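You operate a simulated robot arm through the tools that you are given. There is no shell and no other tool.

You run a simulated robot arm. Do the job below in one go: nothing can be reset, and whatever is moved stays where it is left.

JOB
Arm the pink tent card's input and turn its gain till the meter reads GOOD.
Fine: press its phantom key in for the mic, use the tone for the reading and switch the tone off after; leave the other inputs alone.

Only the result counts: the job must be done as asked and must still hold three seconds after the hand-in. Knocking over, shifting, dropping, spilling or breaking anything else fails it.

ROBOT AND FRAMES
A 7-joint arm with a two-finger parallel gripper, fixed in place. Base frame: the origin is at the foot of the arm, x ahead of it, y to its left, z up. Lengths are in m, angles in degrees, forces in N, time in s.
With the tool pointing down near the work surface it reaches from about 0.24 to 0.72 m from the base axis. Its first joint turns from -115.0 to 115.0 degrees. Payload 3.91 kg.
Tool frame: the origin (TCP) lies between the finger pads and is the grasp point; the fingertips stand 0.03 m ahead of it; z points along the fingers, y is the line along which they close. The gripper opens to 0.11 m. The fingers are 0.02 m wide and 0.01 m thick; the gripper's body (0.048 by 0.112 m) begins 0.055 m behind the TCP.
Orientation is that of the tool frame in the base frame, as [roll, pitch, yaw] about the fixed x, y, z axes, in that order (R = Rz(yaw) Ry(pitch) Rx(roll)). With the fingers straight down and closing along the base's y, the tool's x points along the base's -x, its y along +y and its z along -z.

CONTROLS
- The arm moves only by the tool send_rows. Its argument "moves" is a list of rows, each a list of 7 numbers: the shift along the tool's x, y, z in m, then the turn, a rotation vector about the tool's x, y, z in degrees, then the closure, from 0 (fully open) to 1 (shut). In form: [[x, y, z, ax, ay, az, hand], ...]. A call has 1 to 20 rows; each row is the pose to reach, as a shift and turn from the pose commanded when the call began, along the tool's axes at that moment. Each row takes 0.2 s and may step no farther than 0.05 m and 8.6 degrees from the row before; otherwise, or with a gripper value out of range, the whole call is refused. A pose out of reach is approached as far as the arm can. The call stops where the force on the tool passes 40 N (or 10 N more than at its start, if that is more) or the arm is blocked; 0.2 s more then pass. The fingers move at their own pace (about 0.108 m/s each) and stop on an object; they squeeze with about 25 N. The grip force told is the motor's: it shows also when the fingers shut on nothing. Time passes only in rows, and 0.2 s behind the last, so rows that repeat a pose let the fingers close. It gives the time, the measured TCP pose, the force on the tool (base axes), the opening and the grip force at its end, in the units of the frame above (readings bear some noise), with the torque about the TCP (base axes, N m) and any sound that the robot's microphone picked up.
- Cameras (640 x 400 px; columns grow to the right, rows downward): "scene" is fixed at [0.2207, 0.6498, 1.2053]; the picture's right is [-0.60, -0.80, 0.00], its down [-0.35, 0.27, -0.90] and it looks along [0.72, -0.54, -0.44] (base axes); focal length 214 px, centre (320, 200). "wrist" rides on the gripper at [0.072, 0.017, -0.103] in the tool frame; the picture's right is [-0.23, 0.97, 0.00], its down [-0.76, -0.18, -0.62] and it looks along [-0.61, -0.14, 0.78] (tool axes); focal length 222 px, centre (320, 200). There is no depth. A picture from a camera that has moved, and an enlarged one, comes with that camera's place and axes in the base frame and with its lens.
- capture(camera): a new picture of that camera. No time passes.
- move_column(by): slides the trunk up (or, below 0, down) by that many m; the arm rides with it, the base frame stays. It gives what a move gives, with no picture.
- enlarge(camera, box): a new picture of the part [left, top, right, bottom] of that camera's present view, enlarged. No time passes.
- sign_off(): hands the job in; it is judged then, once.

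Nothing tells you positions but the pictures and the camera data. Unless the task says otherwise, let go and move clear before handing in.

The tools are called after "Request:" as name(argument=value, ...) on one line, values as JSON. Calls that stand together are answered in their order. send_rows: Moves the arm, as the interface text tells. Its arguments: {"type":"object","properties":{"moves":{"type":"array"}},"required":["moves"]} The other tools are called the same way: move_column (by) slides the trunk up or down; capture (camera) takes a picture; enlarge (camera, box) takes an enlarged picture of a part of a camera's view; sign_off () hands the job in.

At the start:

```text
time_s: 0.0
eef_pos: [0.5068, 0.1952, 1.153]
orientation: [180.0, 0.1, 179.9]
ft_force: [0.3, -0.4, -0.6]
ft_torque: [0.02, 0.02, -0.04]
grip_width: 0.1103
finger_force: 0.1
trunk travel left (down, up): [-0.475, 0.515]
```

scene: 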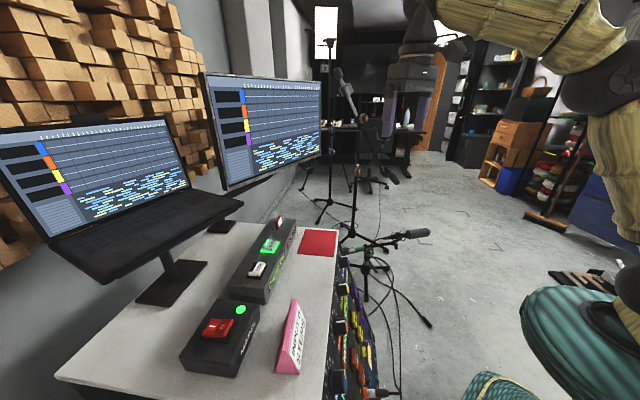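
wrist: 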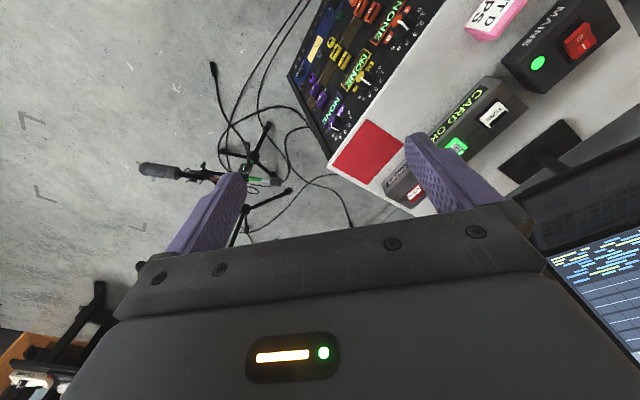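

I see a desk with a laptop, a monitor, a pink tent card, a mains switch box, a card/tone box, and a panel of coloured inputs on the desk's front face. I'll enlarge the views to read the details before moving.

Request:
enlarge(camera="scene", box=[160, 200, 440, 400])

Request:
enlarge(camera="wrist", box=[280, 0, 640, 220])

Request:
enlarge(camera="scene", box=[310, 230, 410, 400])

Request:
enlarge(camera="scene", box=[0, 60, 330, 250])

```text
2.00 times, centred on (300, 300) of scene
camera zoom: at [0.2207, 0.6498, 1.2053], right [-0.6, -0.8, 0.0], down [-0.35, 0.27, -0.9], along [0.72, -0.54, -0.44], focal length 429 px, centre (360, 0)
```

zoom: 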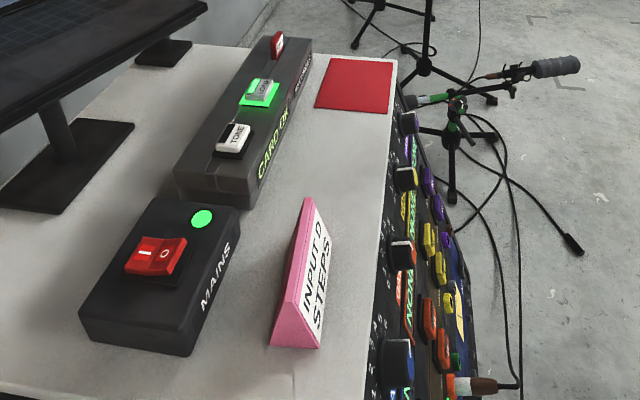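

```text
1.78 times, centred on (460, 110) of wrist
camera zoom: at [0.4351, 0.212, 1.2555], right [0.23, 0.97, 0.0], down [0.76, -0.18, 0.62], along [0.61, -0.14, -0.78], focal length 395 px, centre (71, 360)
```

zoom: 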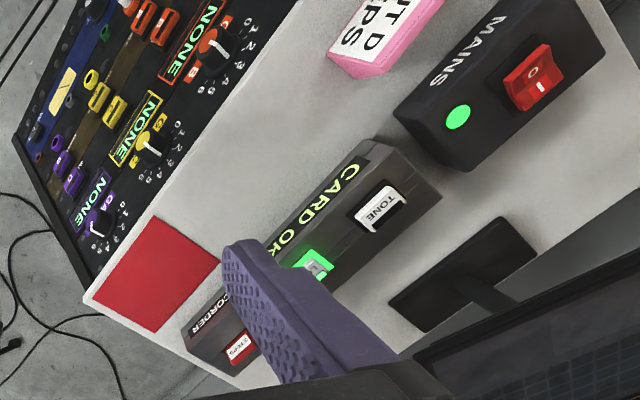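

```text
2.35 times, centred on (360, 315) of scene
camera zoom: at [0.2207, 0.6498, 1.2053], right [-0.6, -0.8, 0.0], down [-0.35, 0.27, -0.9], along [0.72, -0.54, -0.44], focal length 505 px, centre (226, -71)
```

zoom: 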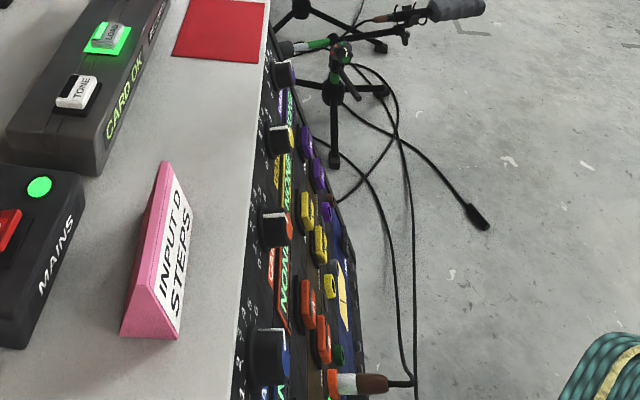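

```text
1.94 times, centred on (165, 155) of scene
camera zoom: at [0.2207, 0.6498, 1.2053], right [-0.6, -0.8, 0.0], down [-0.35, 0.27, -0.9], along [0.72, -0.54, -0.44], focal length 416 px, centre (621, 287)
```

zoom: 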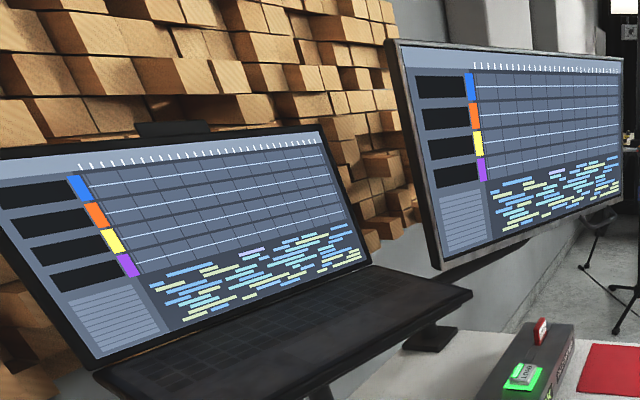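

The tent card reads "INPUT D STEPS", so I need to find which coloured strip on the sloped panel is input D. I'll move the wrist camera back and left, staying high, to see the panel better.

Request:
send_rows(moves=[[0.04, 0.025, 0, 0, 0, 0, 0], [0.08, 0.05, 0, 0, 0, 0, 0], [0.12, 0.075, 0, 0, 0, 0, 0], [0.155, 0.1, 0, 0, 0, 0, 0], [0.155, 0.1, 0, 0, 0, 0, 0]])

Request:
capture(camera="wrist")

```text
time_s: 1.2
eef_pos: [0.3549, 0.2952, 1.1518]
orientation: [-179.9, 0.0, -180.0]
ft_force: [-0.4, 0.6, -0.5]
ft_torque: [-0.01, -0.04, 0.04]
grip_width: 0.1101
finger_force: 0.1
trunk travel left (down, up): [-0.475, 0.515]
```

```text
taken
camera wrist: at [0.2827, 0.3129, 1.2539], right [0.23, 0.97, 0.0], down [0.76, -0.18, 0.62], along [0.61, -0.14, -0.78], focal length 222 px, centre (320, 200)
```

wrist: 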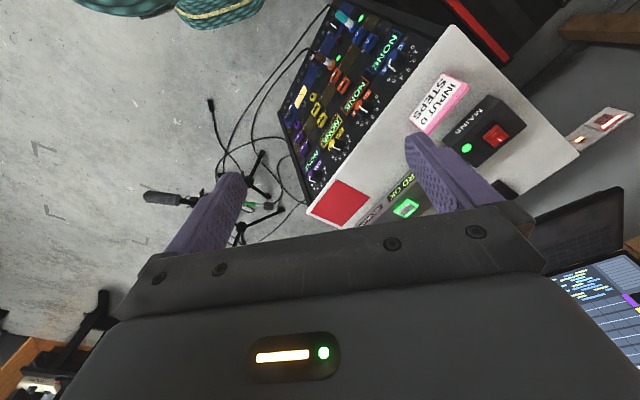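

Request:
enlarge(camera="wrist", box=[270, 0, 470, 130])

Request:
enlarge(camera="wrist", box=[270, 90, 390, 220])

Request:
enlarge(camera="wrist", box=[380, 60, 640, 220])

```text
3.08 times, centred on (370, 65) of wrist
camera zoom: at [0.2827, 0.3129, 1.2539], right [0.23, 0.97, 0.0], down [0.76, -0.18, 0.62], along [0.61, -0.14, -0.78], focal length 684 px, centre (166, 615)
```

zoom: 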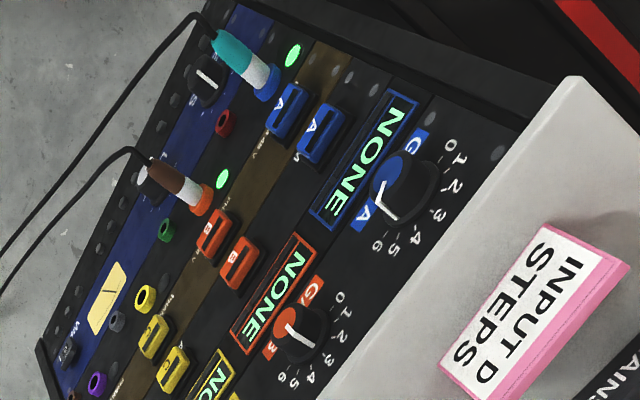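

```text
3.08 times, centred on (330, 155) of wrist
camera zoom: at [0.2827, 0.3129, 1.2539], right [0.23, 0.97, 0.0], down [0.76, -0.18, 0.62], along [0.61, -0.14, -0.78], focal length 684 px, centre (289, 338)
```

zoom: 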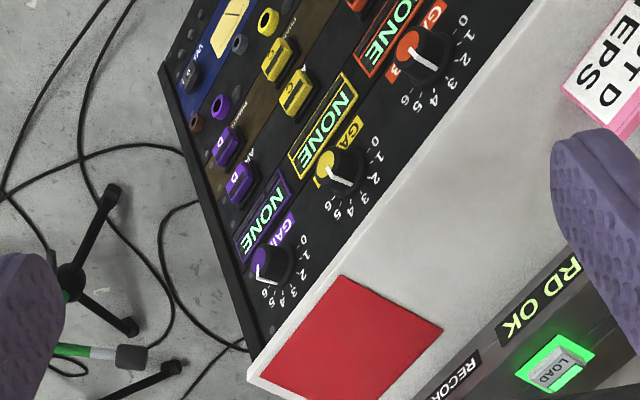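

```text
2.46 times, centred on (510, 140) of wrist
camera zoom: at [0.2827, 0.3129, 1.2539], right [0.23, 0.97, 0.0], down [0.76, -0.18, 0.62], along [0.61, -0.14, -0.78], focal length 547 px, centre (-148, 348)
```

zoom: 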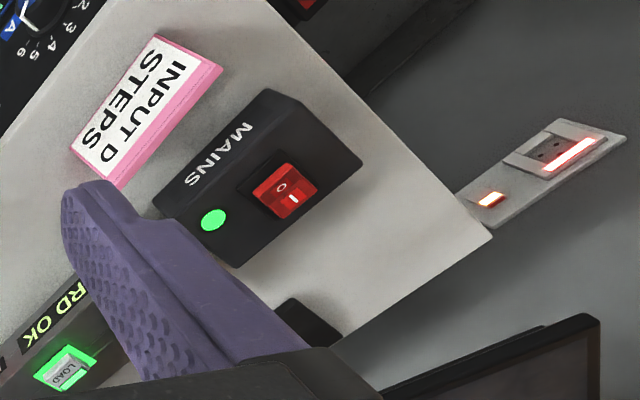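

The strips are labelled A (blue), B (orange), C (yellow) and D (purple), so the card's input is the purple strip D, with its knob at about (0.654, 0.207, 0.652). The panel is steep, facing the arm along a heading of about 40°, so I'll yaw the tool to face it and get closer views.

Request:
send_rows(moves=[[0, 0, 0, 0, 0, -8.1, 0], [0, 0, 0, 0, 0, -16.2, 0], [0, 0, 0, 0, 0, -24.3, 0], [0, 0, 0, 0, 0, -32.4, 0], [0, 0, 0, 0, 0, -40.5, 0], [0, 0, 0, 0, 0, -40.5, 0]])

Request:
capture(camera="wrist")

Request:
capture(camera="scene")

```text
time_s: 2.6
eef_pos: [0.3523, 0.2947, 1.1538]
orientation: [179.9, 0.0, -139.4]
ft_force: [0.4, 0.5, -0.3]
ft_torque: [0.03, 0.01, 0.0]
grip_width: 0.1102
finger_force: 0.0
trunk travel left (down, up): [-0.475, 0.515]
```

```text
taken
camera wrist: at [0.2867, 0.2605, 1.2554], right [-0.46, 0.89, 0.0], down [0.69, 0.36, 0.62], along [0.55, 0.29, -0.78], focal length 222 px, centre (320, 200)
```

wrist: 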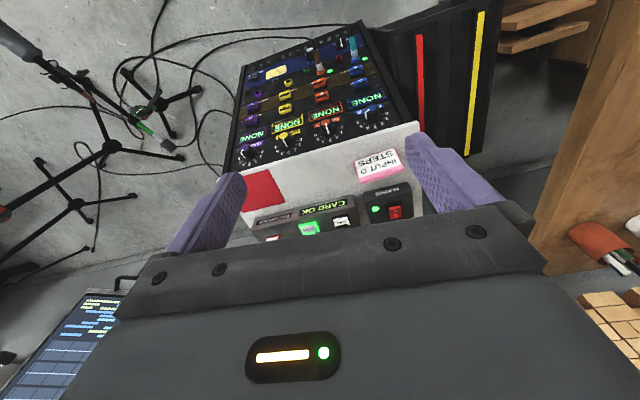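

```text
taken
```

scene: 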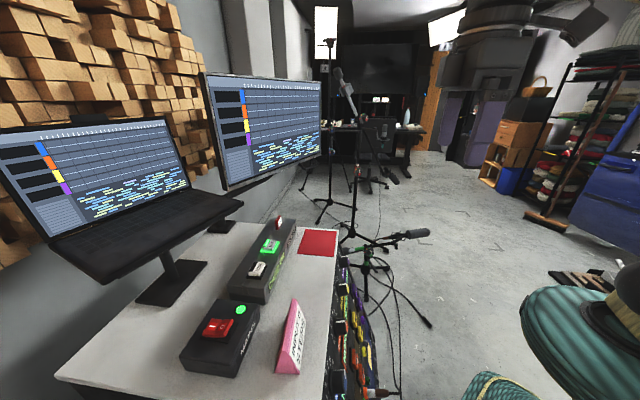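

Request:
enlarge(camera="wrist", box=[225, 20, 315, 170])

Request:
enlarge(camera="wrist", box=[270, 20, 420, 150])

Request:
enlarge(camera="wrist", box=[230, 140, 430, 250])

```text
2.67 times, centred on (270, 95) of wrist
camera zoom: at [0.2867, 0.2605, 1.2554], right [-0.46, 0.89, 0.0], down [0.69, 0.36, 0.62], along [0.55, 0.29, -0.78], focal length 592 px, centre (453, 480)
```

zoom: 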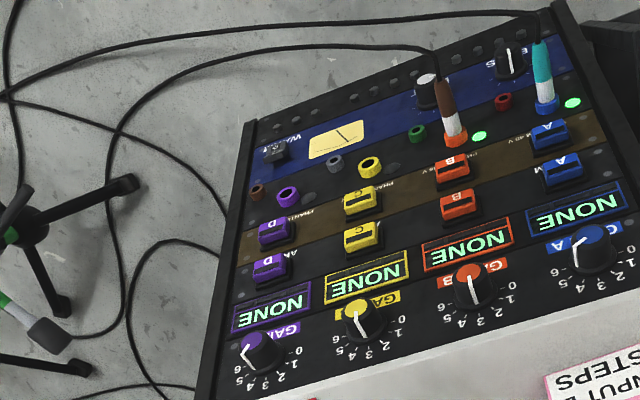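

```text
3.08 times, centred on (345, 85) of wrist
camera zoom: at [0.2867, 0.2605, 1.2554], right [-0.46, 0.89, 0.0], down [0.69, 0.36, 0.62], along [0.55, 0.29, -0.78], focal length 684 px, centre (243, 554)
```

zoom: 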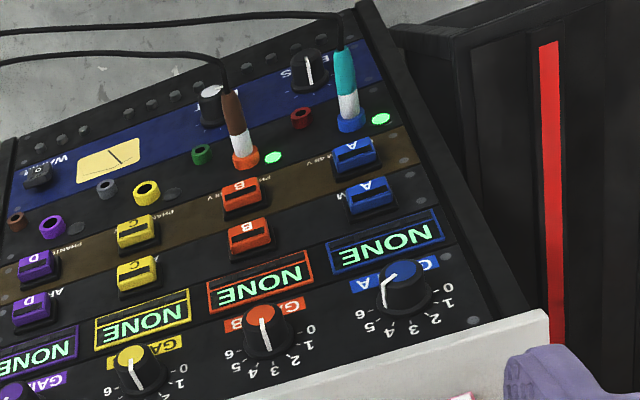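

```text
3.20 times, centred on (330, 195) of wrist
camera zoom: at [0.2867, 0.2605, 1.2554], right [-0.46, 0.89, 0.0], down [0.69, 0.36, 0.62], along [0.55, 0.29, -0.78], focal length 711 px, centre (288, 216)
```

zoom: 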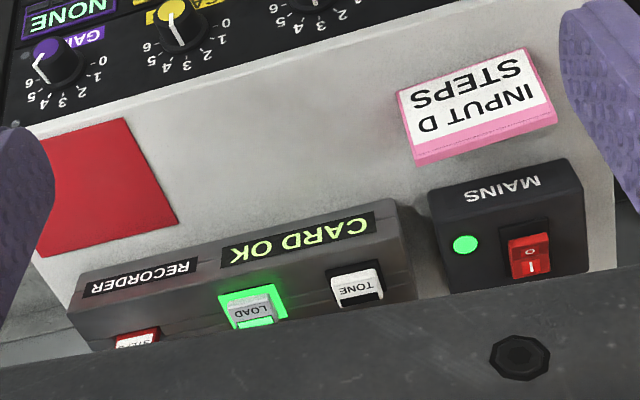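

Inputs read left to right as A (blue), B (orange), C (yellow) and D (purple), and each strip has PHANTOM 48V, ARM, a meter and a GAIN knob. I'll lower the trunk and then tilt the tool so the camera looks squarely at strip D.

Request:
move_column(by=-0.25)

Request:
capture(camera="scene")

Request:
capture(camera="wrist")

```text
time_s: 5.2
eef_pos: [0.3528, 0.2948, 0.9029]
orientation: [180.0, 0.1, -139.5]
ft_force: [0.5, -0.2, -0.6]
ft_torque: [0.01, 0.02, 0.0]
grip_width: 0.1101
finger_force: 0.0
trunk travel left (down, up): [-0.225, 0.765]
```

```text
taken
```

scene: 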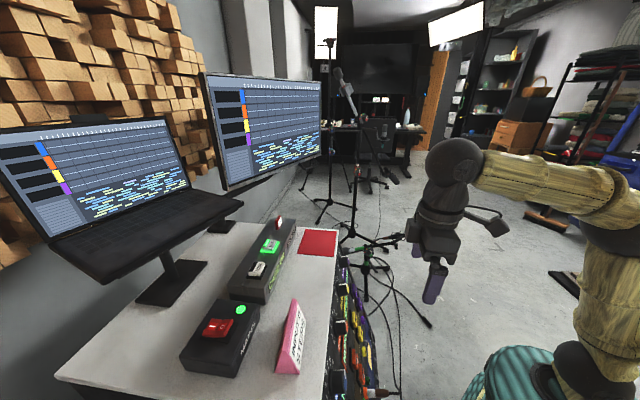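

```text
taken
camera wrist: at [0.2866, 0.2606, 1.0054], right [-0.46, 0.89, 0.0], down [0.69, 0.36, 0.62], along [0.55, 0.29, -0.78], focal length 222 px, centre (320, 200)
```

wrist: 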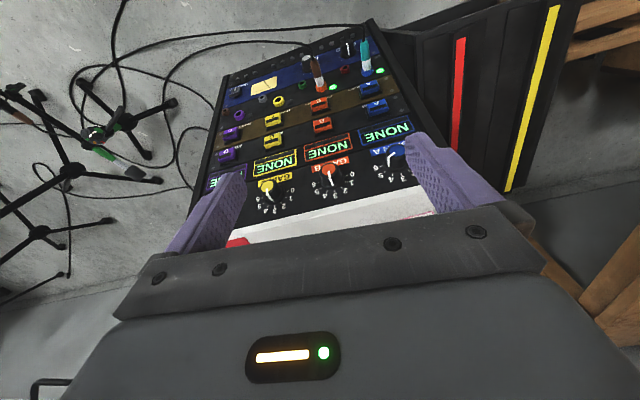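

The arm is clear with plenty of travel left. Now I'll move sideways in front of strip D and tilt the tool about 35° outward.

Request:
send_rows(moves=[[0.006, -0.037, 0.025, 0, -5.8, 0, 0], [0.013, -0.075, 0.051, 0, -11.7, 0, 0], [0.019, -0.112, 0.077, 0, -17.5, 0, 0], [0.025, -0.149, 0.102, 0, -23.3, 0, 0], [0.032, -0.187, 0.128, 0, -29.2, 0, 0], [0.038, -0.224, 0.153, 0, -35, 0, 0], [0.038, -0.224, 0.153, 0, -35, 0, 0]])

Request:
capture(camera="wrist")

Request:
capture(camera="scene")

```text
time_s: 6.8
eef_pos: [0.4715, 0.0951, 0.7516]
orientation: [180.0, 35.2, -139.7]
ft_force: [0.5, 0.2, 0.1]
ft_torque: [0.01, -0.01, -0.02]
grip_width: 0.1101
finger_force: 0.0
trunk travel left (down, up): [-0.225, 0.765]
```

```text
taken
camera wrist: at [0.3711, 0.0317, 0.7952], right [-0.49, 0.86, 0.13], down [0.32, 0.04, 0.95], along [0.81, 0.51, -0.29], focal length 222 px, centre (320, 200)
```

wrist: 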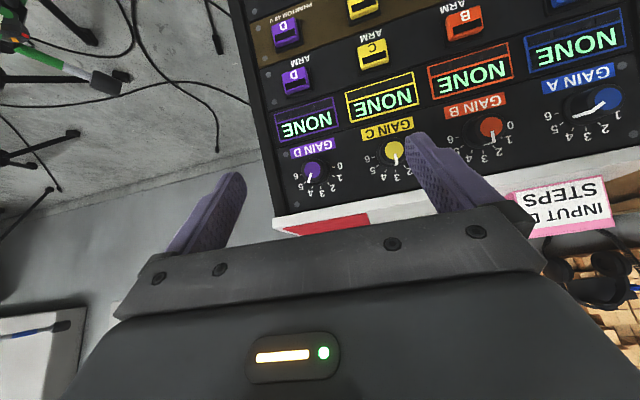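

```text
taken
```

scene: 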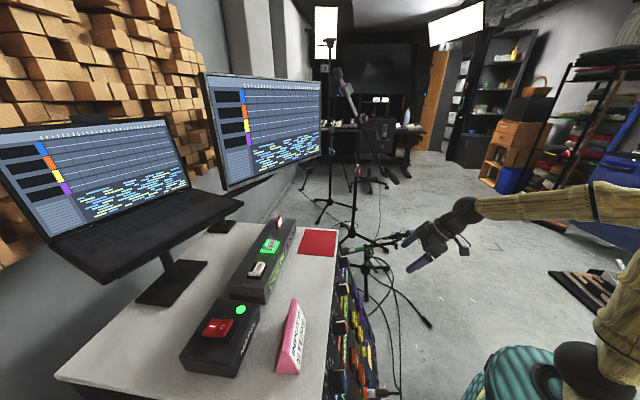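

I can clearly see the labels GAIN D, ARM and PHANTOM 48 V on the purple strip. I'll drop about 0.2 m to look at the keys straight on.

Request:
send_rows(moves=[[0.023, 0, 0.0327, 0, 0, 0, 0], [0.046, 0, 0.0653, 0, 0, 0, 0], [0.069, 0, 0.098, 0, 0, 0, 0], [0.092, 0, 0.1307, 0, 0, 0, 0], [0.115, 0, 0.163, 0, 0, 0, 0], [0.115, 0, 0.163, 0, 0, 0, 0]])

Request:
capture(camera="wrist")

Request:
capture(camera="scene")

```text
time_s: 8.2
eef_pos: [0.4683, 0.0998, 0.5509]
orientation: [-179.9, 34.9, -139.5]
ft_force: [-0.1, 0.0, 0.1]
ft_torque: [0.0, -0.02, -0.02]
grip_width: 0.1097
finger_force: 0.0
trunk travel left (down, up): [-0.225, 0.765]
```

```text
taken
camera wrist: at [0.368, 0.036, 0.5929], right [-0.49, 0.86, 0.13], down [0.32, 0.04, 0.95], along [0.81, 0.51, -0.29], focal length 222 px, centre (320, 200)
```

wrist: 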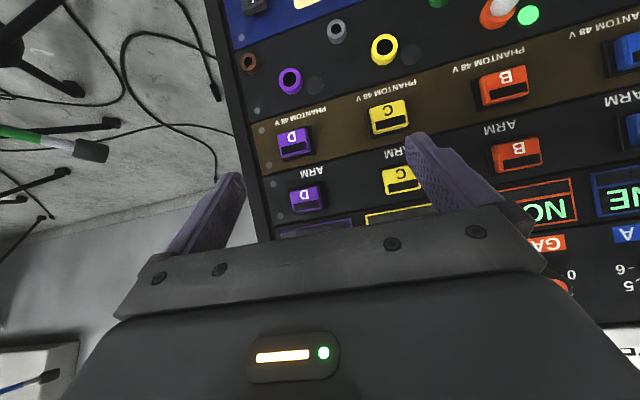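

```text
taken
```

scene: 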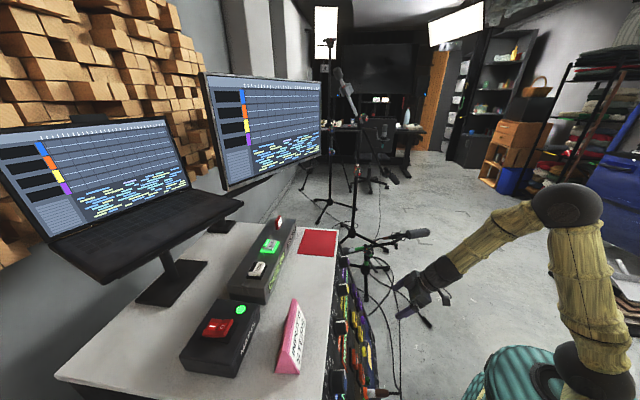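

Request:
enlarge(camera="wrist", box=[230, 20, 430, 220])

Request:
enlarge(camera="wrist", box=[430, 0, 640, 220])

Request:
enlarge(camera="wrist", box=[200, 0, 420, 80])

```text
2.00 times, centred on (330, 120) of wrist
camera zoom: at [0.368, 0.036, 0.5929], right [-0.49, 0.86, 0.13], down [0.32, 0.04, 0.95], along [0.81, 0.51, -0.29], focal length 444 px, centre (300, 360)
```

zoom: 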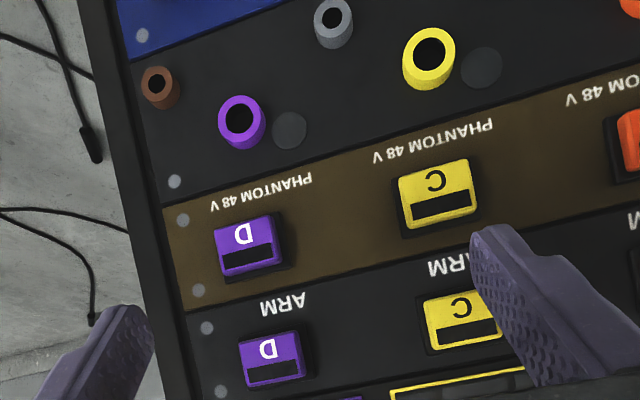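

```text
1.82 times, centred on (535, 110) of wrist
camera zoom: at [0.368, 0.036, 0.5929], right [-0.49, 0.86, 0.13], down [0.32, 0.04, 0.95], along [0.81, 0.51, -0.29], focal length 404 px, centre (-71, 364)
```

zoom: 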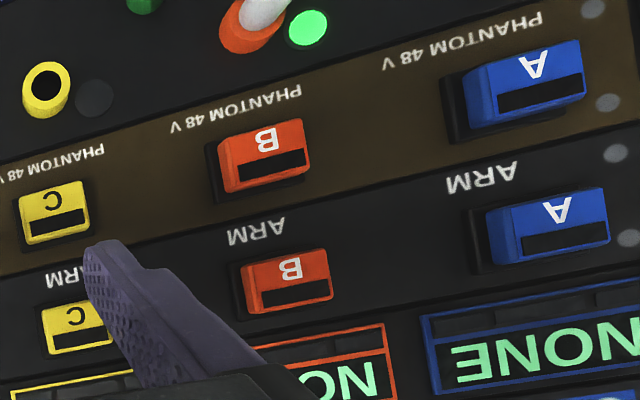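

```text
2.91 times, centred on (310, 40) of wrist
camera zoom: at [0.368, 0.036, 0.5929], right [-0.49, 0.86, 0.13], down [0.32, 0.04, 0.95], along [0.81, 0.51, -0.29], focal length 646 px, centre (349, 666)
```

zoom: 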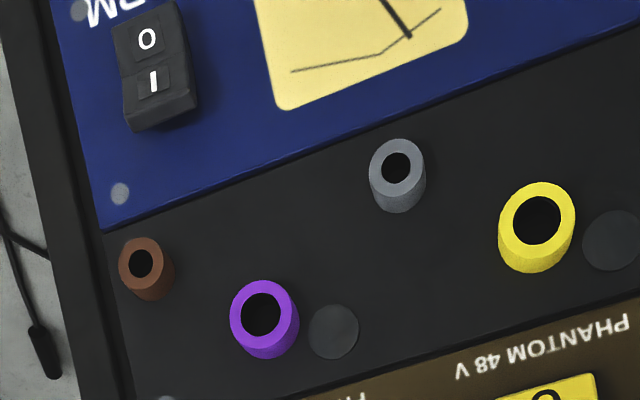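

The keys are push caps, and the whole desk is at 45°: strip D's ARM key is near (0.618, 0.171, 0.505) and its PHANTOM key near (0.600, 0.155, 0.433). I'll square the tool to the panel in front of the ARM key, close the fingers and check the alignment.

Request:
send_rows(moves=[[0, 0, 0, -3.1, 0, -4.4, 0.5], [0, 0, 0, -3.1, 0, -4.4, 1]])

Request:
send_rows(moves=[[-0.007, -0.011, 0.008, 0, -7.4, 0, 1], [-0.014, -0.022, 0.016, 0, -14.8, 0, 1], [-0.021, -0.033, 0.024, 0, -22.2, 0, 1], [-0.028, -0.044, 0.032, 0, -29.6, 0, 1], [-0.0353, -0.0557, 0.0394, 0, -37, 0, 1], [-0.0353, -0.0557, 0.0394, 0, -37, 0, 1]])

Request:
capture(camera="wrist")

Request:
capture(camera="scene")

```text
time_s: 8.8
eef_pos: [0.4697, 0.0995, 0.5511]
orientation: [179.9, 35.1, -134.1]
ft_force: [0.3, 0.1, -0.1]
ft_torque: [-0.01, -0.01, 0.0]
grip_width: 0.0
finger_force: 15.1
trunk travel left (down, up): [-0.225, 0.765]
```

```text
time_s: 10.2
eef_pos: [0.5458, 0.0985, 0.5378]
orientation: [179.9, 72.1, -134.1]
ft_force: [-0.1, 0.2, -0.8]
ft_torque: [0.0, -0.02, -0.02]
grip_width: 0.0
finger_force: 25.1
trunk travel left (down, up): [-0.225, 0.765]
```

```text
taken
camera wrist: at [0.4499, 0.0232, 0.4994], right [-0.65, 0.73, 0.22], down [-0.12, -0.38, 0.92], along [0.75, 0.57, 0.34], focal length 222 px, centre (320, 200)
```

wrist: 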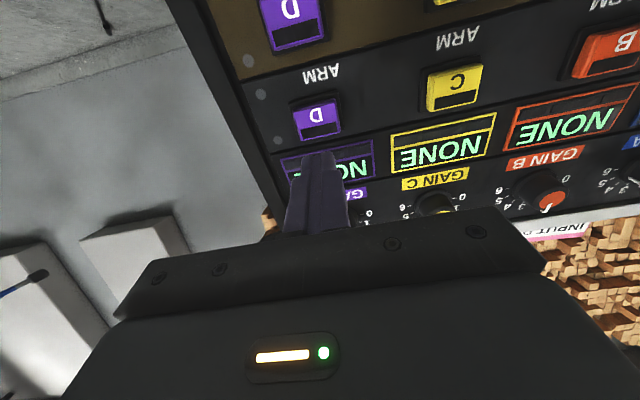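

```text
taken
```

scene: 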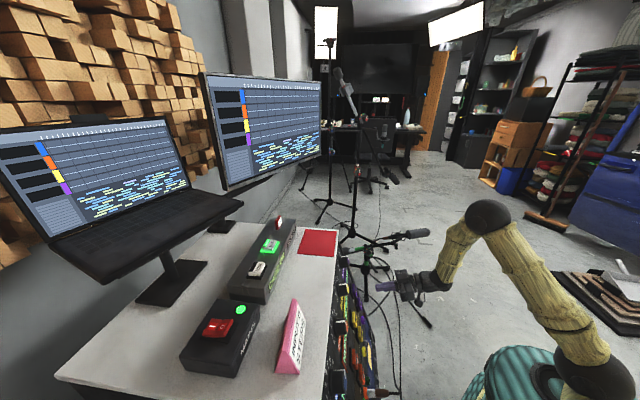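

The closed fingertips line up with the ARM D key, about 0.085 m ahead along the tool axis. I'll advance most of the way and check again before touching it.

Request:
send_rows(moves=[[0, -0.001, 0.03, 0, 0, 0, 1], [0, -0.002, 0.06, 0, 0, 0, 1], [0, -0.002, 0.06, 0, 0, 0, 1]])

Request:
capture(camera="wrist")

Request:
enlarge(camera="scene", box=[310, 230, 450, 400])

```text
time_s: 11.0
eef_pos: [0.5858, 0.1382, 0.5187]
orientation: [179.8, 72.0, -134.2]
ft_force: [0.8, 0.6, 0.3]
ft_torque: [-0.01, 0.0, 0.0]
grip_width: 0.0
finger_force: 24.7
trunk travel left (down, up): [-0.225, 0.765]
```

```text
taken
camera wrist: at [0.4895, 0.0637, 0.4813], right [-0.65, 0.73, 0.22], down [-0.12, -0.38, 0.92], along [0.75, 0.57, 0.34], focal length 222 px, centre (320, 200)
```

wrist: 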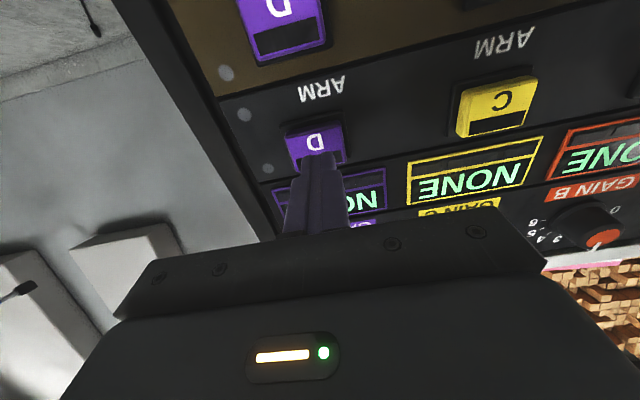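

```text
2.35 times, centred on (380, 315) of scene
camera zoom: at [0.2207, 0.6498, 1.2053], right [-0.6, -0.8, 0.0], down [-0.35, 0.27, -0.9], along [0.72, -0.54, -0.44], focal length 505 px, centre (179, -71)
```

zoom: 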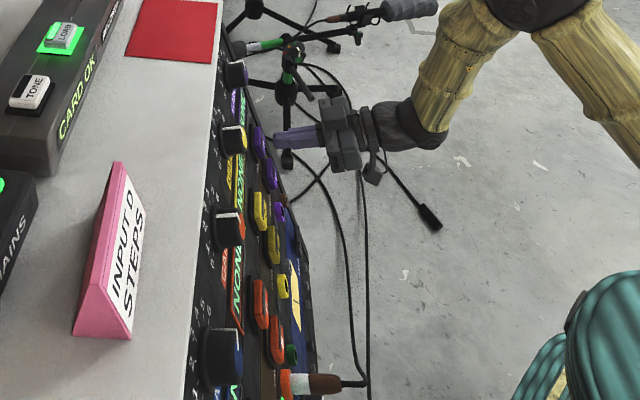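

The tip is centred on the ARM D cap with about 2–3 cm left to go. I'll press in small steps and watch the force and sound.

Request:
send_rows(moves=[[0, -0.002, 0.012, 0, 0, 0, 1], [0, -0.003, 0.018, 0, 0, 0, 1], [0, -0.003, 0.021, 0, 0, 0, 1], [0, -0.003, 0.024, 0, 0, 0, 1], [0, -0.003, 0.027, 0, 0, 0, 1]])

Request:
capture(camera="wrist")

```text
time_s: 12.2
eef_pos: [0.605, 0.1519, 0.5109]
orientation: [-179.9, 72.0, -134.2]
ft_force: [-11.0, -9.6, 5.1]
ft_torque: [-0.11, 0.09, 0.04]
grip_width: 0.0002
finger_force: 24.7
trunk travel left (down, up): [-0.225, 0.765]
heard: click
```

```text
taken
camera wrist: at [0.5092, 0.0775, 0.4732], right [-0.65, 0.73, 0.22], down [-0.12, -0.38, 0.92], along [0.75, 0.57, 0.34], focal length 222 px, centre (320, 200)
```

wrist: 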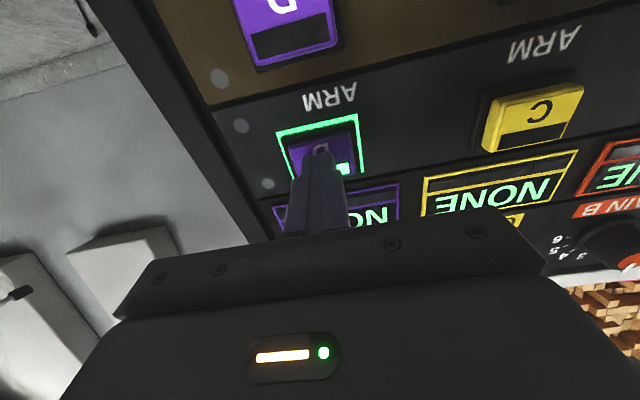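

The ARM D key clicked and its frame is lit green. I'll back off and move down about 0.075 m to the PHANTOM D key.

Request:
send_rows(moves=[[0, 0, -0.02, 0, 0, 0, 1], [0, 0, -0.04, 0, 0, 0, 1], [0.038, 0.001, -0.04, 0, 0, 0, 1], [0.076, 0.002, -0.04, 0, 0, 0, 1], [0.076, 0.002, -0.04, 0, 0, 0, 1]])

Request:
capture(camera="wrist")

```text
time_s: 13.4
eef_pos: [0.5608, 0.1078, 0.449]
orientation: [179.9, 72.1, -134.1]
ft_force: [0.6, 0.1, -0.2]
ft_torque: [-0.02, 0.0, -0.01]
grip_width: 0.0
finger_force: 25.3
trunk travel left (down, up): [-0.225, 0.765]
```

```text
taken
camera wrist: at [0.4652, 0.0324, 0.4114], right [-0.65, 0.73, 0.22], down [-0.12, -0.38, 0.92], along [0.75, 0.57, 0.34], focal length 222 px, centre (320, 200)
```

wrist: 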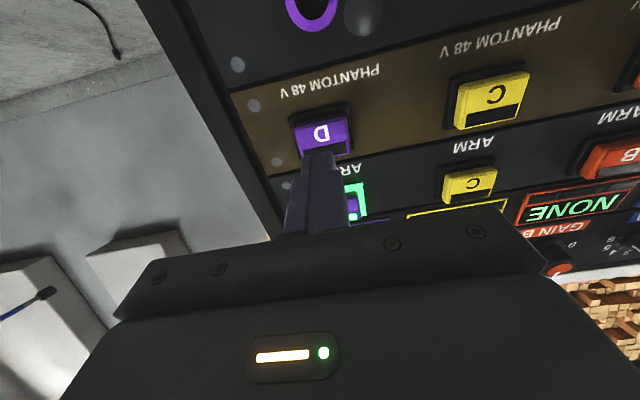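

ARM D stays lit, and the tip is nearly centred on PHANTOM D. I'll correct by 5 mm down and 2 mm sideways, then press in small steps.

Request:
send_rows(moves=[[0.005, 0.002, 0.012, 0, 0, 0, 1], [0.005, 0.002, 0.022, 0, 0, 0, 1], [0.005, 0.002, 0.027, 0, 0, 0, 1], [0.005, 0.002, 0.031, 0, 0, 0, 1], [0.005, 0.002, 0.035, 0, 0, 0, 1], [0.005, 0.002, 0.038, 0, 0, 0, 1]])

Request:
capture(camera="wrist")

```text
time_s: 14.8
eef_pos: [0.5824, 0.136, 0.4367]
orientation: [179.8, 71.9, -134.6]
ft_force: [-7.8, -6.8, 0.2]
ft_torque: [-0.14, 0.17, 0.01]
grip_width: 0.0
finger_force: 24.9
trunk travel left (down, up): [-0.225, 0.765]
heard: click
```

```text
taken
camera wrist: at [0.4866, 0.0612, 0.3982], right [-0.65, 0.73, 0.22], down [-0.12, -0.38, 0.92], along [0.75, 0.57, 0.33], focal length 222 px, centre (320, 200)
```

wrist: 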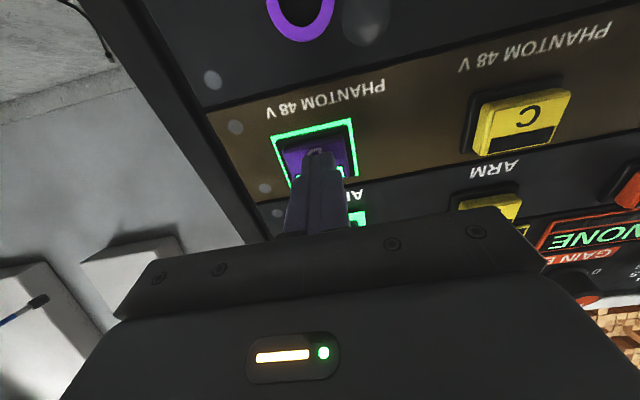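

PHANTOM D clicked and lit too. I'll back away and check both keys before moving to the TONE key on the recorder.

Request:
send_rows(moves=[[0, 0, -0.04, 0, 0, 0, 1], [0, 0, -0.08, 0, 0, 0, 1], [0, 0, -0.12, 0, 0, 0, 1], [0, 0, -0.12, 0, 0, 0, 1]])

Request:
capture(camera="wrist")

Request:
enlarge(camera="scene", box=[200, 200, 350, 310])

```text
time_s: 15.8
eef_pos: [0.5017, 0.0573, 0.4741]
orientation: [179.9, 72.1, -134.2]
ft_force: [-0.6, 0.0, 0.5]
ft_torque: [-0.02, 0.01, -0.02]
grip_width: 0.0
finger_force: 25.0
trunk travel left (down, up): [-0.225, 0.765]
```

```text
taken
camera wrist: at [0.4056, -0.0176, 0.4349], right [-0.65, 0.73, 0.22], down [-0.12, -0.38, 0.92], along [0.75, 0.57, 0.34], focal length 222 px, centre (320, 200)
```

wrist: 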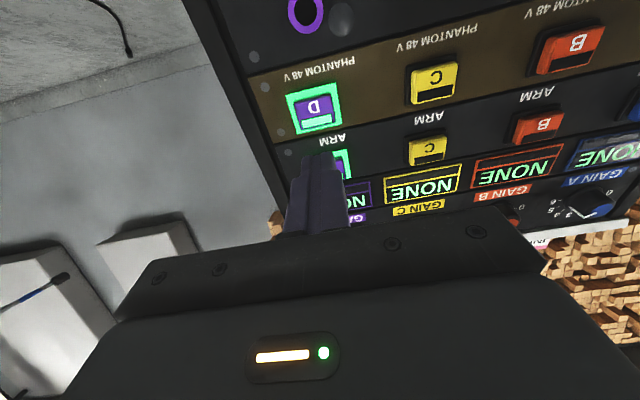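

```text
3.64 times, centred on (275, 255) of scene
camera zoom: at [0.2207, 0.6498, 1.2053], right [-0.6, -0.8, 0.0], down [-0.35, 0.27, -0.9], along [0.72, -0.54, -0.44], focal length 780 px, centre (484, 0)
```

zoom: 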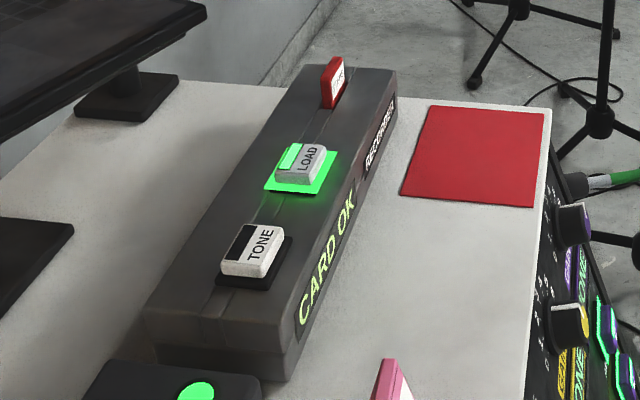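

Both D keys show lit and the other inputs are untouched. The TONE key is an unlit push cap on top of the recorder, so I'll raise the trunk and move above the desk edge to look at it.

Request:
move_column(by=0.4)

```text
time_s: 19.6
eef_pos: [0.5025, 0.057, 0.8734]
orientation: [179.9, 72.1, -134.3]
ft_force: [1.1, -0.8, 0.3]
ft_torque: [-0.01, 0.01, 0.0]
grip_width: 0.0
finger_force: 24.7
trunk travel left (down, up): [-0.625, 0.365]
```

Request:
send_rows(moves=[[-0.0204, 0.0357, 0.0197, 0, 6.2, 0, 1], [-0.0407, 0.0713, 0.0393, 0, 12.4, 0, 1], [-0.0611, 0.107, 0.059, 0, 18.6, 0, 1], [-0.0815, 0.1427, 0.0787, 0, 24.8, 0, 1], [-0.1018, 0.1783, 0.0983, 0, 31, 0, 1], [-0.1222, 0.214, 0.118, 0, 37, 0, 1], [-0.1222, 0.214, 0.118, 0, 37, 0, 1]])

Request:
capture(camera="wrist")

Request:
capture(camera="scene")

```text
time_s: 21.2
eef_pos: [0.4554, 0.3164, 0.9504]
orientation: [-180.0, 35.1, -134.1]
ft_force: [0.7, -0.2, -0.1]
ft_torque: [0.01, -0.05, -0.01]
grip_width: 0.0001
finger_force: 25.0
trunk travel left (down, up): [-0.625, 0.365]
```

```text
taken
camera wrist: at [0.3617, 0.2415, 0.9924], right [-0.57, 0.81, 0.13], down [0.31, 0.07, 0.95], along [0.76, 0.58, -0.29], focal length 222 px, centre (320, 200)
```

wrist: 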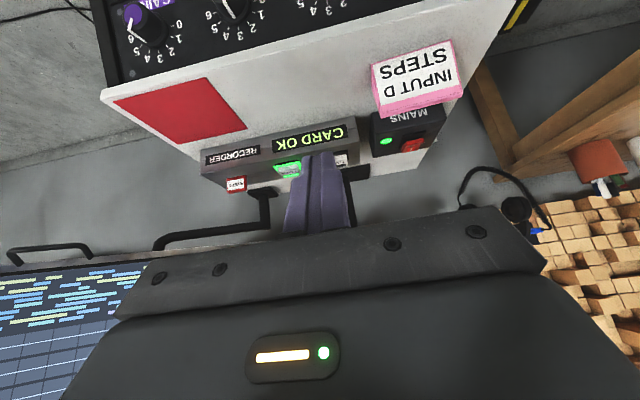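

```text
taken
```

scene: 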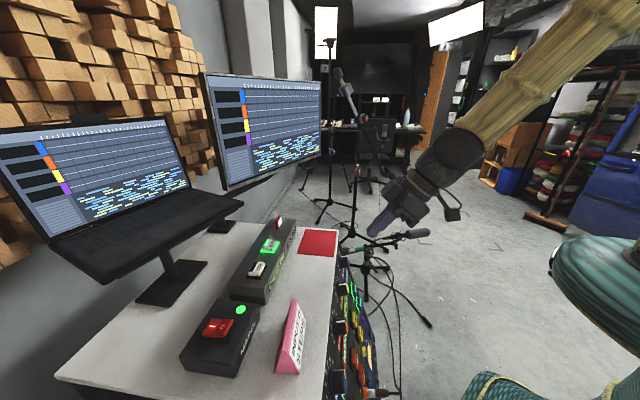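

Request:
enlarge(camera="wrist", box=[190, 60, 470, 220])

```text
2.29 times, centred on (330, 140) of wrist
camera zoom: at [0.3617, 0.2415, 0.9924], right [-0.57, 0.81, 0.13], down [0.31, 0.07, 0.95], along [0.76, 0.58, -0.29], focal length 508 px, centre (297, 337)
```

zoom: 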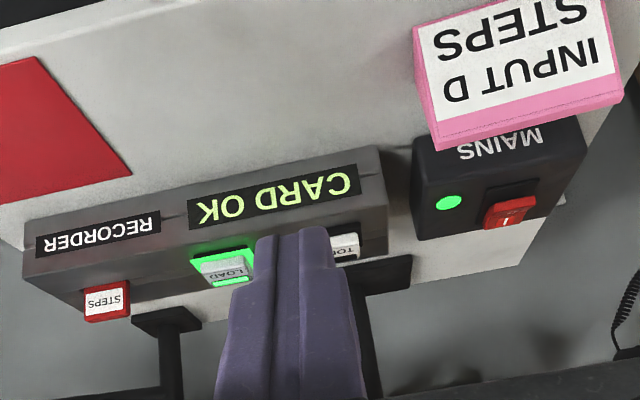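

I triangulate the TONE key top at about (0.658, 0.523, 0.795). I'll reach over the desk with the tool tilted 45° and hover well above it before pressing.

Request:
send_rows(moves=[[-0.028, 0, 0.0284, 0, -1.4, 0, 1], [-0.056, 0.001, 0.0569, 0, -2.9, 0, 1], [-0.084, 0.001, 0.0853, 0, -4.3, 0, 1], [-0.112, 0.002, 0.1137, 0, -5.7, 0, 1], [-0.14, 0.002, 0.1421, 0, -7.1, 0, 1], [-0.168, 0.003, 0.1706, 0, -8.6, 0, 1], [-0.196, 0.003, 0.199, 0, -10, 0, 1], [-0.196, 0.003, 0.199, 0, -10, 0, 1]])

Request:
capture(camera="wrist")

Request:
capture(camera="scene")

```text
time_s: 23.0
eef_pos: [0.6403, 0.5143, 0.9026]
orientation: [-180.0, 44.9, -134.0]
ft_force: [0.1, -0.5, 0.1]
ft_torque: [-0.01, 0.02, -0.02]
grip_width: 0.0003
finger_force: 24.5
trunk travel left (down, up): [-0.625, 0.365]
```

```text
taken
camera wrist: at [0.5415, 0.4356, 0.9241], right [-0.59, 0.79, 0.16], down [0.2, -0.05, 0.98], along [0.79, 0.61, -0.12], focal length 222 px, centre (320, 200)
```

wrist: 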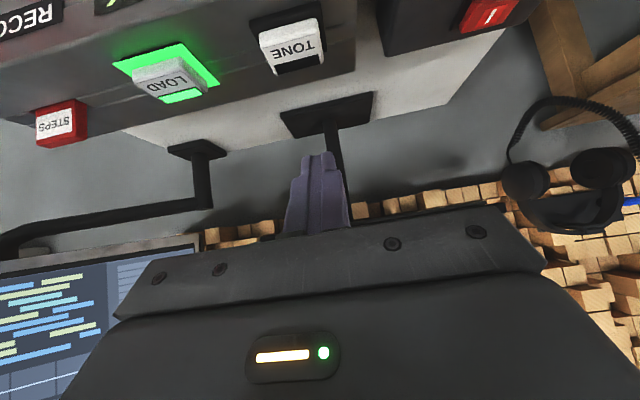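

```text
taken
```

scene: 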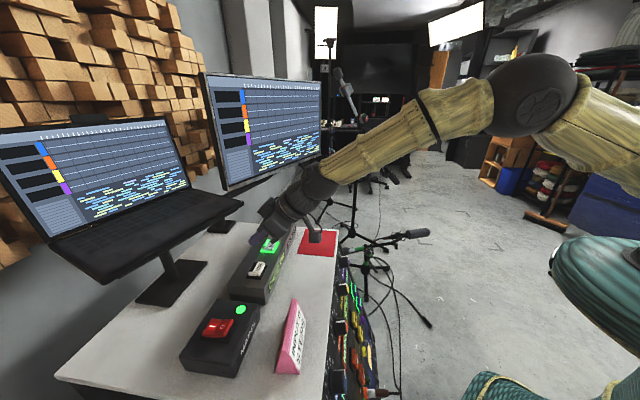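

The tip is almost directly above TONE and needs about 6 mm sideways. I'll descend most of the way and recheck.

Request:
send_rows(moves=[[0.0191, -0.006, 0.0233, 0, 0, 0, 1], [0.0367, -0.006, 0.0411, 0, 0, 0, 1], [0.0367, -0.006, 0.0411, 0, 0, 0, 1]])

Request:
capture(camera="wrist")

Request:
enlarge(camera="scene", box=[220, 190, 340, 320])

```text
time_s: 23.8
eef_pos: [0.647, 0.5117, 0.8467]
orientation: [180.0, 45.0, -134.1]
ft_force: [0.2, -0.1, 0.6]
ft_torque: [0.03, -0.03, 0.01]
grip_width: 0.0
finger_force: 25.1
trunk travel left (down, up): [-0.625, 0.365]
```

```text
taken
camera wrist: at [0.5492, 0.4346, 0.8674], right [-0.59, 0.79, 0.16], down [0.2, -0.05, 0.98], along [0.79, 0.61, -0.12], focal length 222 px, centre (320, 200)
```

wrist: 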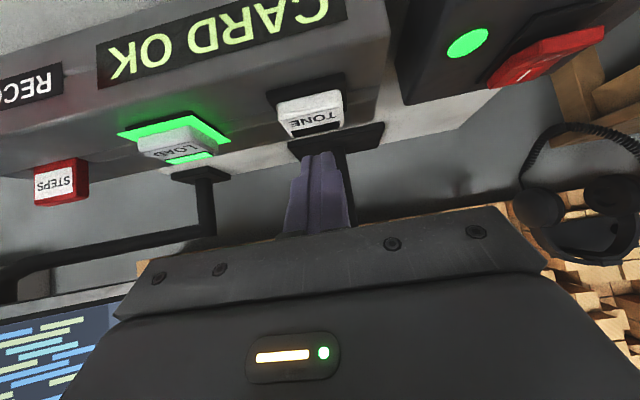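

```text
3.08 times, centred on (280, 255) of scene
camera zoom: at [0.2207, 0.6498, 1.2053], right [-0.6, -0.8, 0.0], down [-0.35, 0.27, -0.9], along [0.72, -0.54, -0.44], focal length 660 px, centre (443, 31)
```

zoom: 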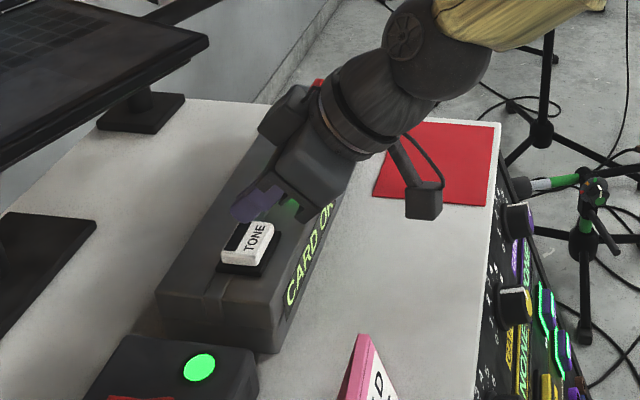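

Both views agree that the tip is directly above TONE with about 2.3 cm to go. I'll press straight down in small steps.

Request:
send_rows(moves=[[0.0106, 0, 0.0106, 0, 0, 0, 1], [0.0142, 0, 0.0142, 0, 0, 0, 1], [0.0166, 0, 0.0166, 0, 0, 0, 1], [0.0188, 0, 0.0188, 0, 0, 0, 1], [0.0209, 0, 0.0209, 0, 0, 0, 1]])

Request:
capture(camera="wrist")

```text
time_s: 25.0
eef_pos: [0.6475, 0.512, 0.8192]
orientation: [-180.0, 45.4, -134.2]
ft_force: [0.5, -1.1, 11.4]
ft_torque: [0.08, -0.09, 0.03]
grip_width: 0.0003
finger_force: 24.7
trunk travel left (down, up): [-0.625, 0.365]
heard: click
```

```text
taken
camera wrist: at [0.549, 0.4346, 0.8405], right [-0.59, 0.79, 0.16], down [0.19, -0.06, 0.98], along [0.79, 0.61, -0.12], focal length 222 px, centre (320, 200)
```

wrist: 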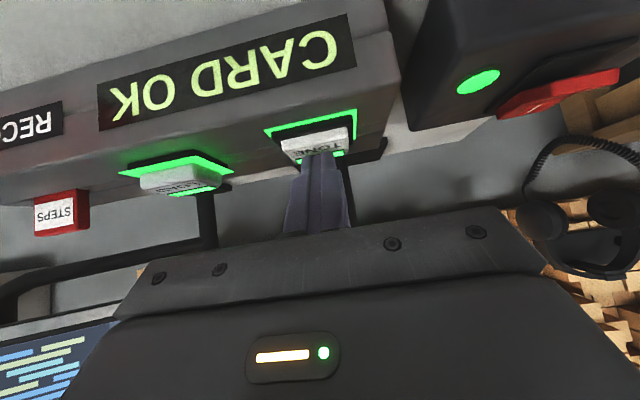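

TONE clicked and its frame is lit. I'll lift straight up and check the panel meters from the scene camera.

Request:
send_rows(moves=[[-0.0283, 0, -0.0283, 0, 0, 0, 1], [-0.0566, 0, -0.0566, 0, 0, 0, 1], [-0.0566, 0, -0.0566, 0, 0, 0, 1]])

Request:
enlarge(camera="scene", box=[310, 230, 400, 400])

Request:
enlarge(camera="scene", box=[0, 60, 330, 250])

Request:
capture(camera="wrist")

```text
time_s: 25.8
eef_pos: [0.6442, 0.5144, 0.8965]
orientation: [179.9, 44.9, -134.1]
ft_force: [0.4, -0.2, 0.4]
ft_torque: [-0.02, 0.0, 0.0]
grip_width: 0.0
finger_force: 24.8
trunk travel left (down, up): [-0.625, 0.365]
```

```text
2.35 times, centred on (355, 315) of scene
camera zoom: at [0.2207, 0.6498, 1.2053], right [-0.6, -0.8, 0.0], down [-0.35, 0.27, -0.9], along [0.72, -0.54, -0.44], focal length 505 px, centre (238, -71)
```

zoom: 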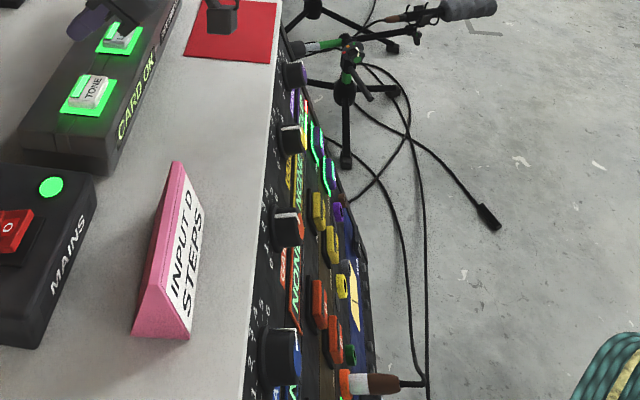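

```text
1.94 times, centred on (165, 155) of scene
camera zoom: at [0.2207, 0.6498, 1.2053], right [-0.6, -0.8, 0.0], down [-0.35, 0.27, -0.9], along [0.72, -0.54, -0.44], focal length 416 px, centre (621, 287)
```

zoom: 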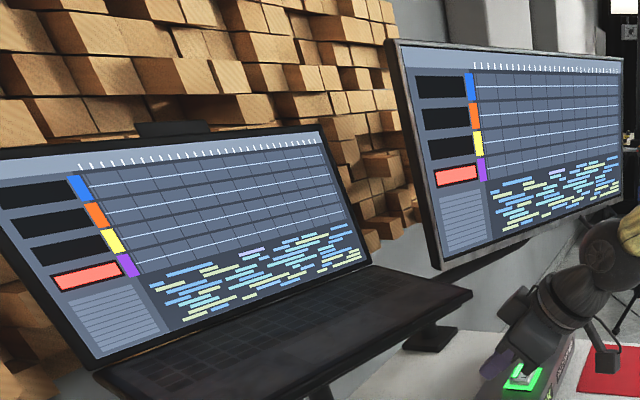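

```text
taken
camera wrist: at [0.5462, 0.4371, 0.9179], right [-0.59, 0.79, 0.16], down [0.2, -0.05, 0.98], along [0.78, 0.61, -0.13], focal length 222 px, centre (320, 200)
```

wrist: 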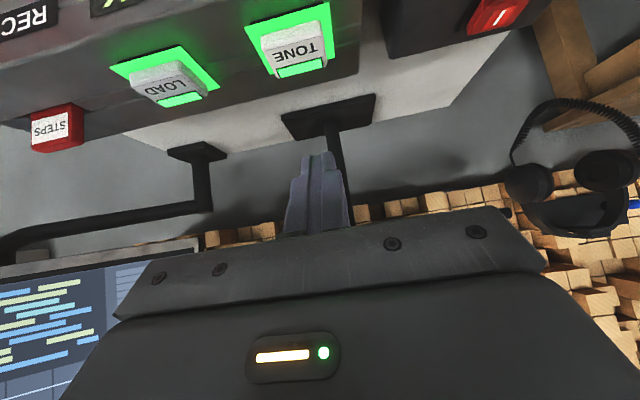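

The monitor shows track D armed (red), and TONE, ARM D and PHANTOM D are all lit. I'll retreat to in front of strip D and look at the gain knob and meter.

Request:
send_rows(moves=[[0.0226, -0.0224, -0.0297, 0, 0, 0, 1], [0.0453, -0.0448, -0.0594, 0, 0, 0, 1], [0.0679, -0.0672, -0.0891, 0, 0, 0, 1], [0.0905, -0.0896, -0.1188, 0, 0, 0, 1], [0.1132, -0.112, -0.1485, 0, 0, 0, 1], [0.1358, -0.1344, -0.1782, 0, 0, 0, 1], [0.1584, -0.1568, -0.2079, 0, 0, 0, 1], [0.181, -0.1792, -0.2376, 0, 0, 0, 1], [0.2037, -0.2016, -0.2673, 0, 0, 0, 1], [0.2263, -0.224, -0.297, 0, 0, 0, 1], [0.2263, -0.224, -0.297, 0, 0, 0, 0.5]])

Request:
move_column(by=-0.25)

Request:
capture(camera="wrist")

```text
time_s: 28.2
eef_pos: [0.5476, 0.0895, 0.9452]
orientation: [179.9, 45.0, -134.1]
ft_force: [0.3, -1.1, 0.1]
ft_torque: [0.02, 0.01, -0.03]
grip_width: 0.0551
finger_force: 0.1
trunk travel left (down, up): [-0.625, 0.365]
```

```text
time_s: 30.8
eef_pos: [0.5475, 0.0894, 0.6946]
orientation: [180.0, 45.0, -134.1]
ft_force: [-0.7, -0.1, 0.2]
ft_torque: [-0.01, 0.01, -0.01]
grip_width: 0.0548
finger_force: 0.1
trunk travel left (down, up): [-0.375, 0.615]
```

```text
taken
camera wrist: at [0.4497, 0.0116, 0.7158], right [-0.59, 0.79, 0.16], down [0.2, -0.05, 0.98], along [0.79, 0.61, -0.12], focal length 222 px, centre (320, 200)
```

wrist: 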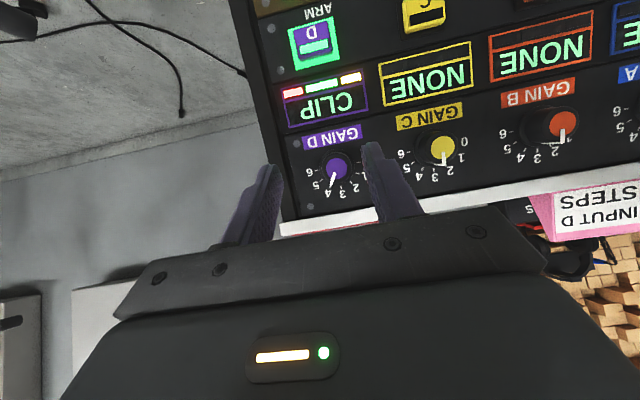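

Request:
enlarge(camera="wrist", box=[260, 60, 420, 220])

Request:
enlarge(camera="scene", box=[320, 240, 400, 340])

```text
2.50 times, centred on (340, 140) of wrist
camera zoom: at [0.4497, 0.0116, 0.7158], right [-0.59, 0.79, 0.16], down [0.2, -0.05, 0.98], along [0.79, 0.61, -0.12], focal length 555 px, centre (270, 350)
```

zoom: 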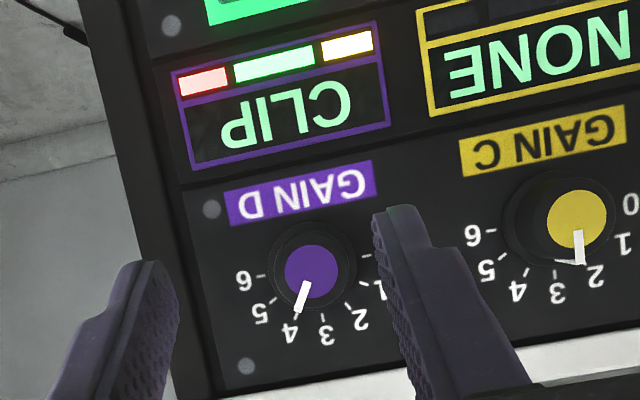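

```text
4.00 times, centred on (360, 290) of scene
camera zoom: at [0.2207, 0.6498, 1.2053], right [-0.6, -0.8, 0.0], down [-0.35, 0.27, -0.9], along [0.72, -0.54, -0.44], focal length 858 px, centre (160, -160)
```

zoom: 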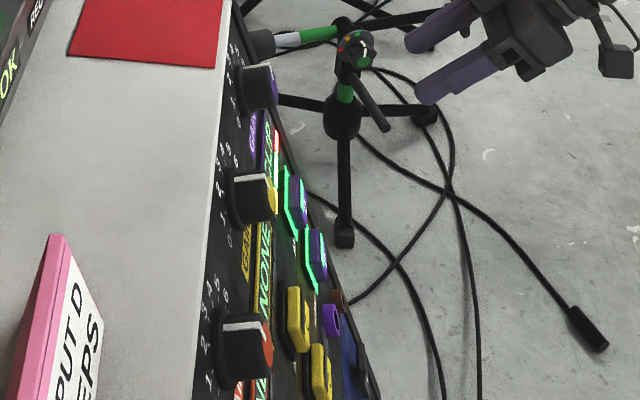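

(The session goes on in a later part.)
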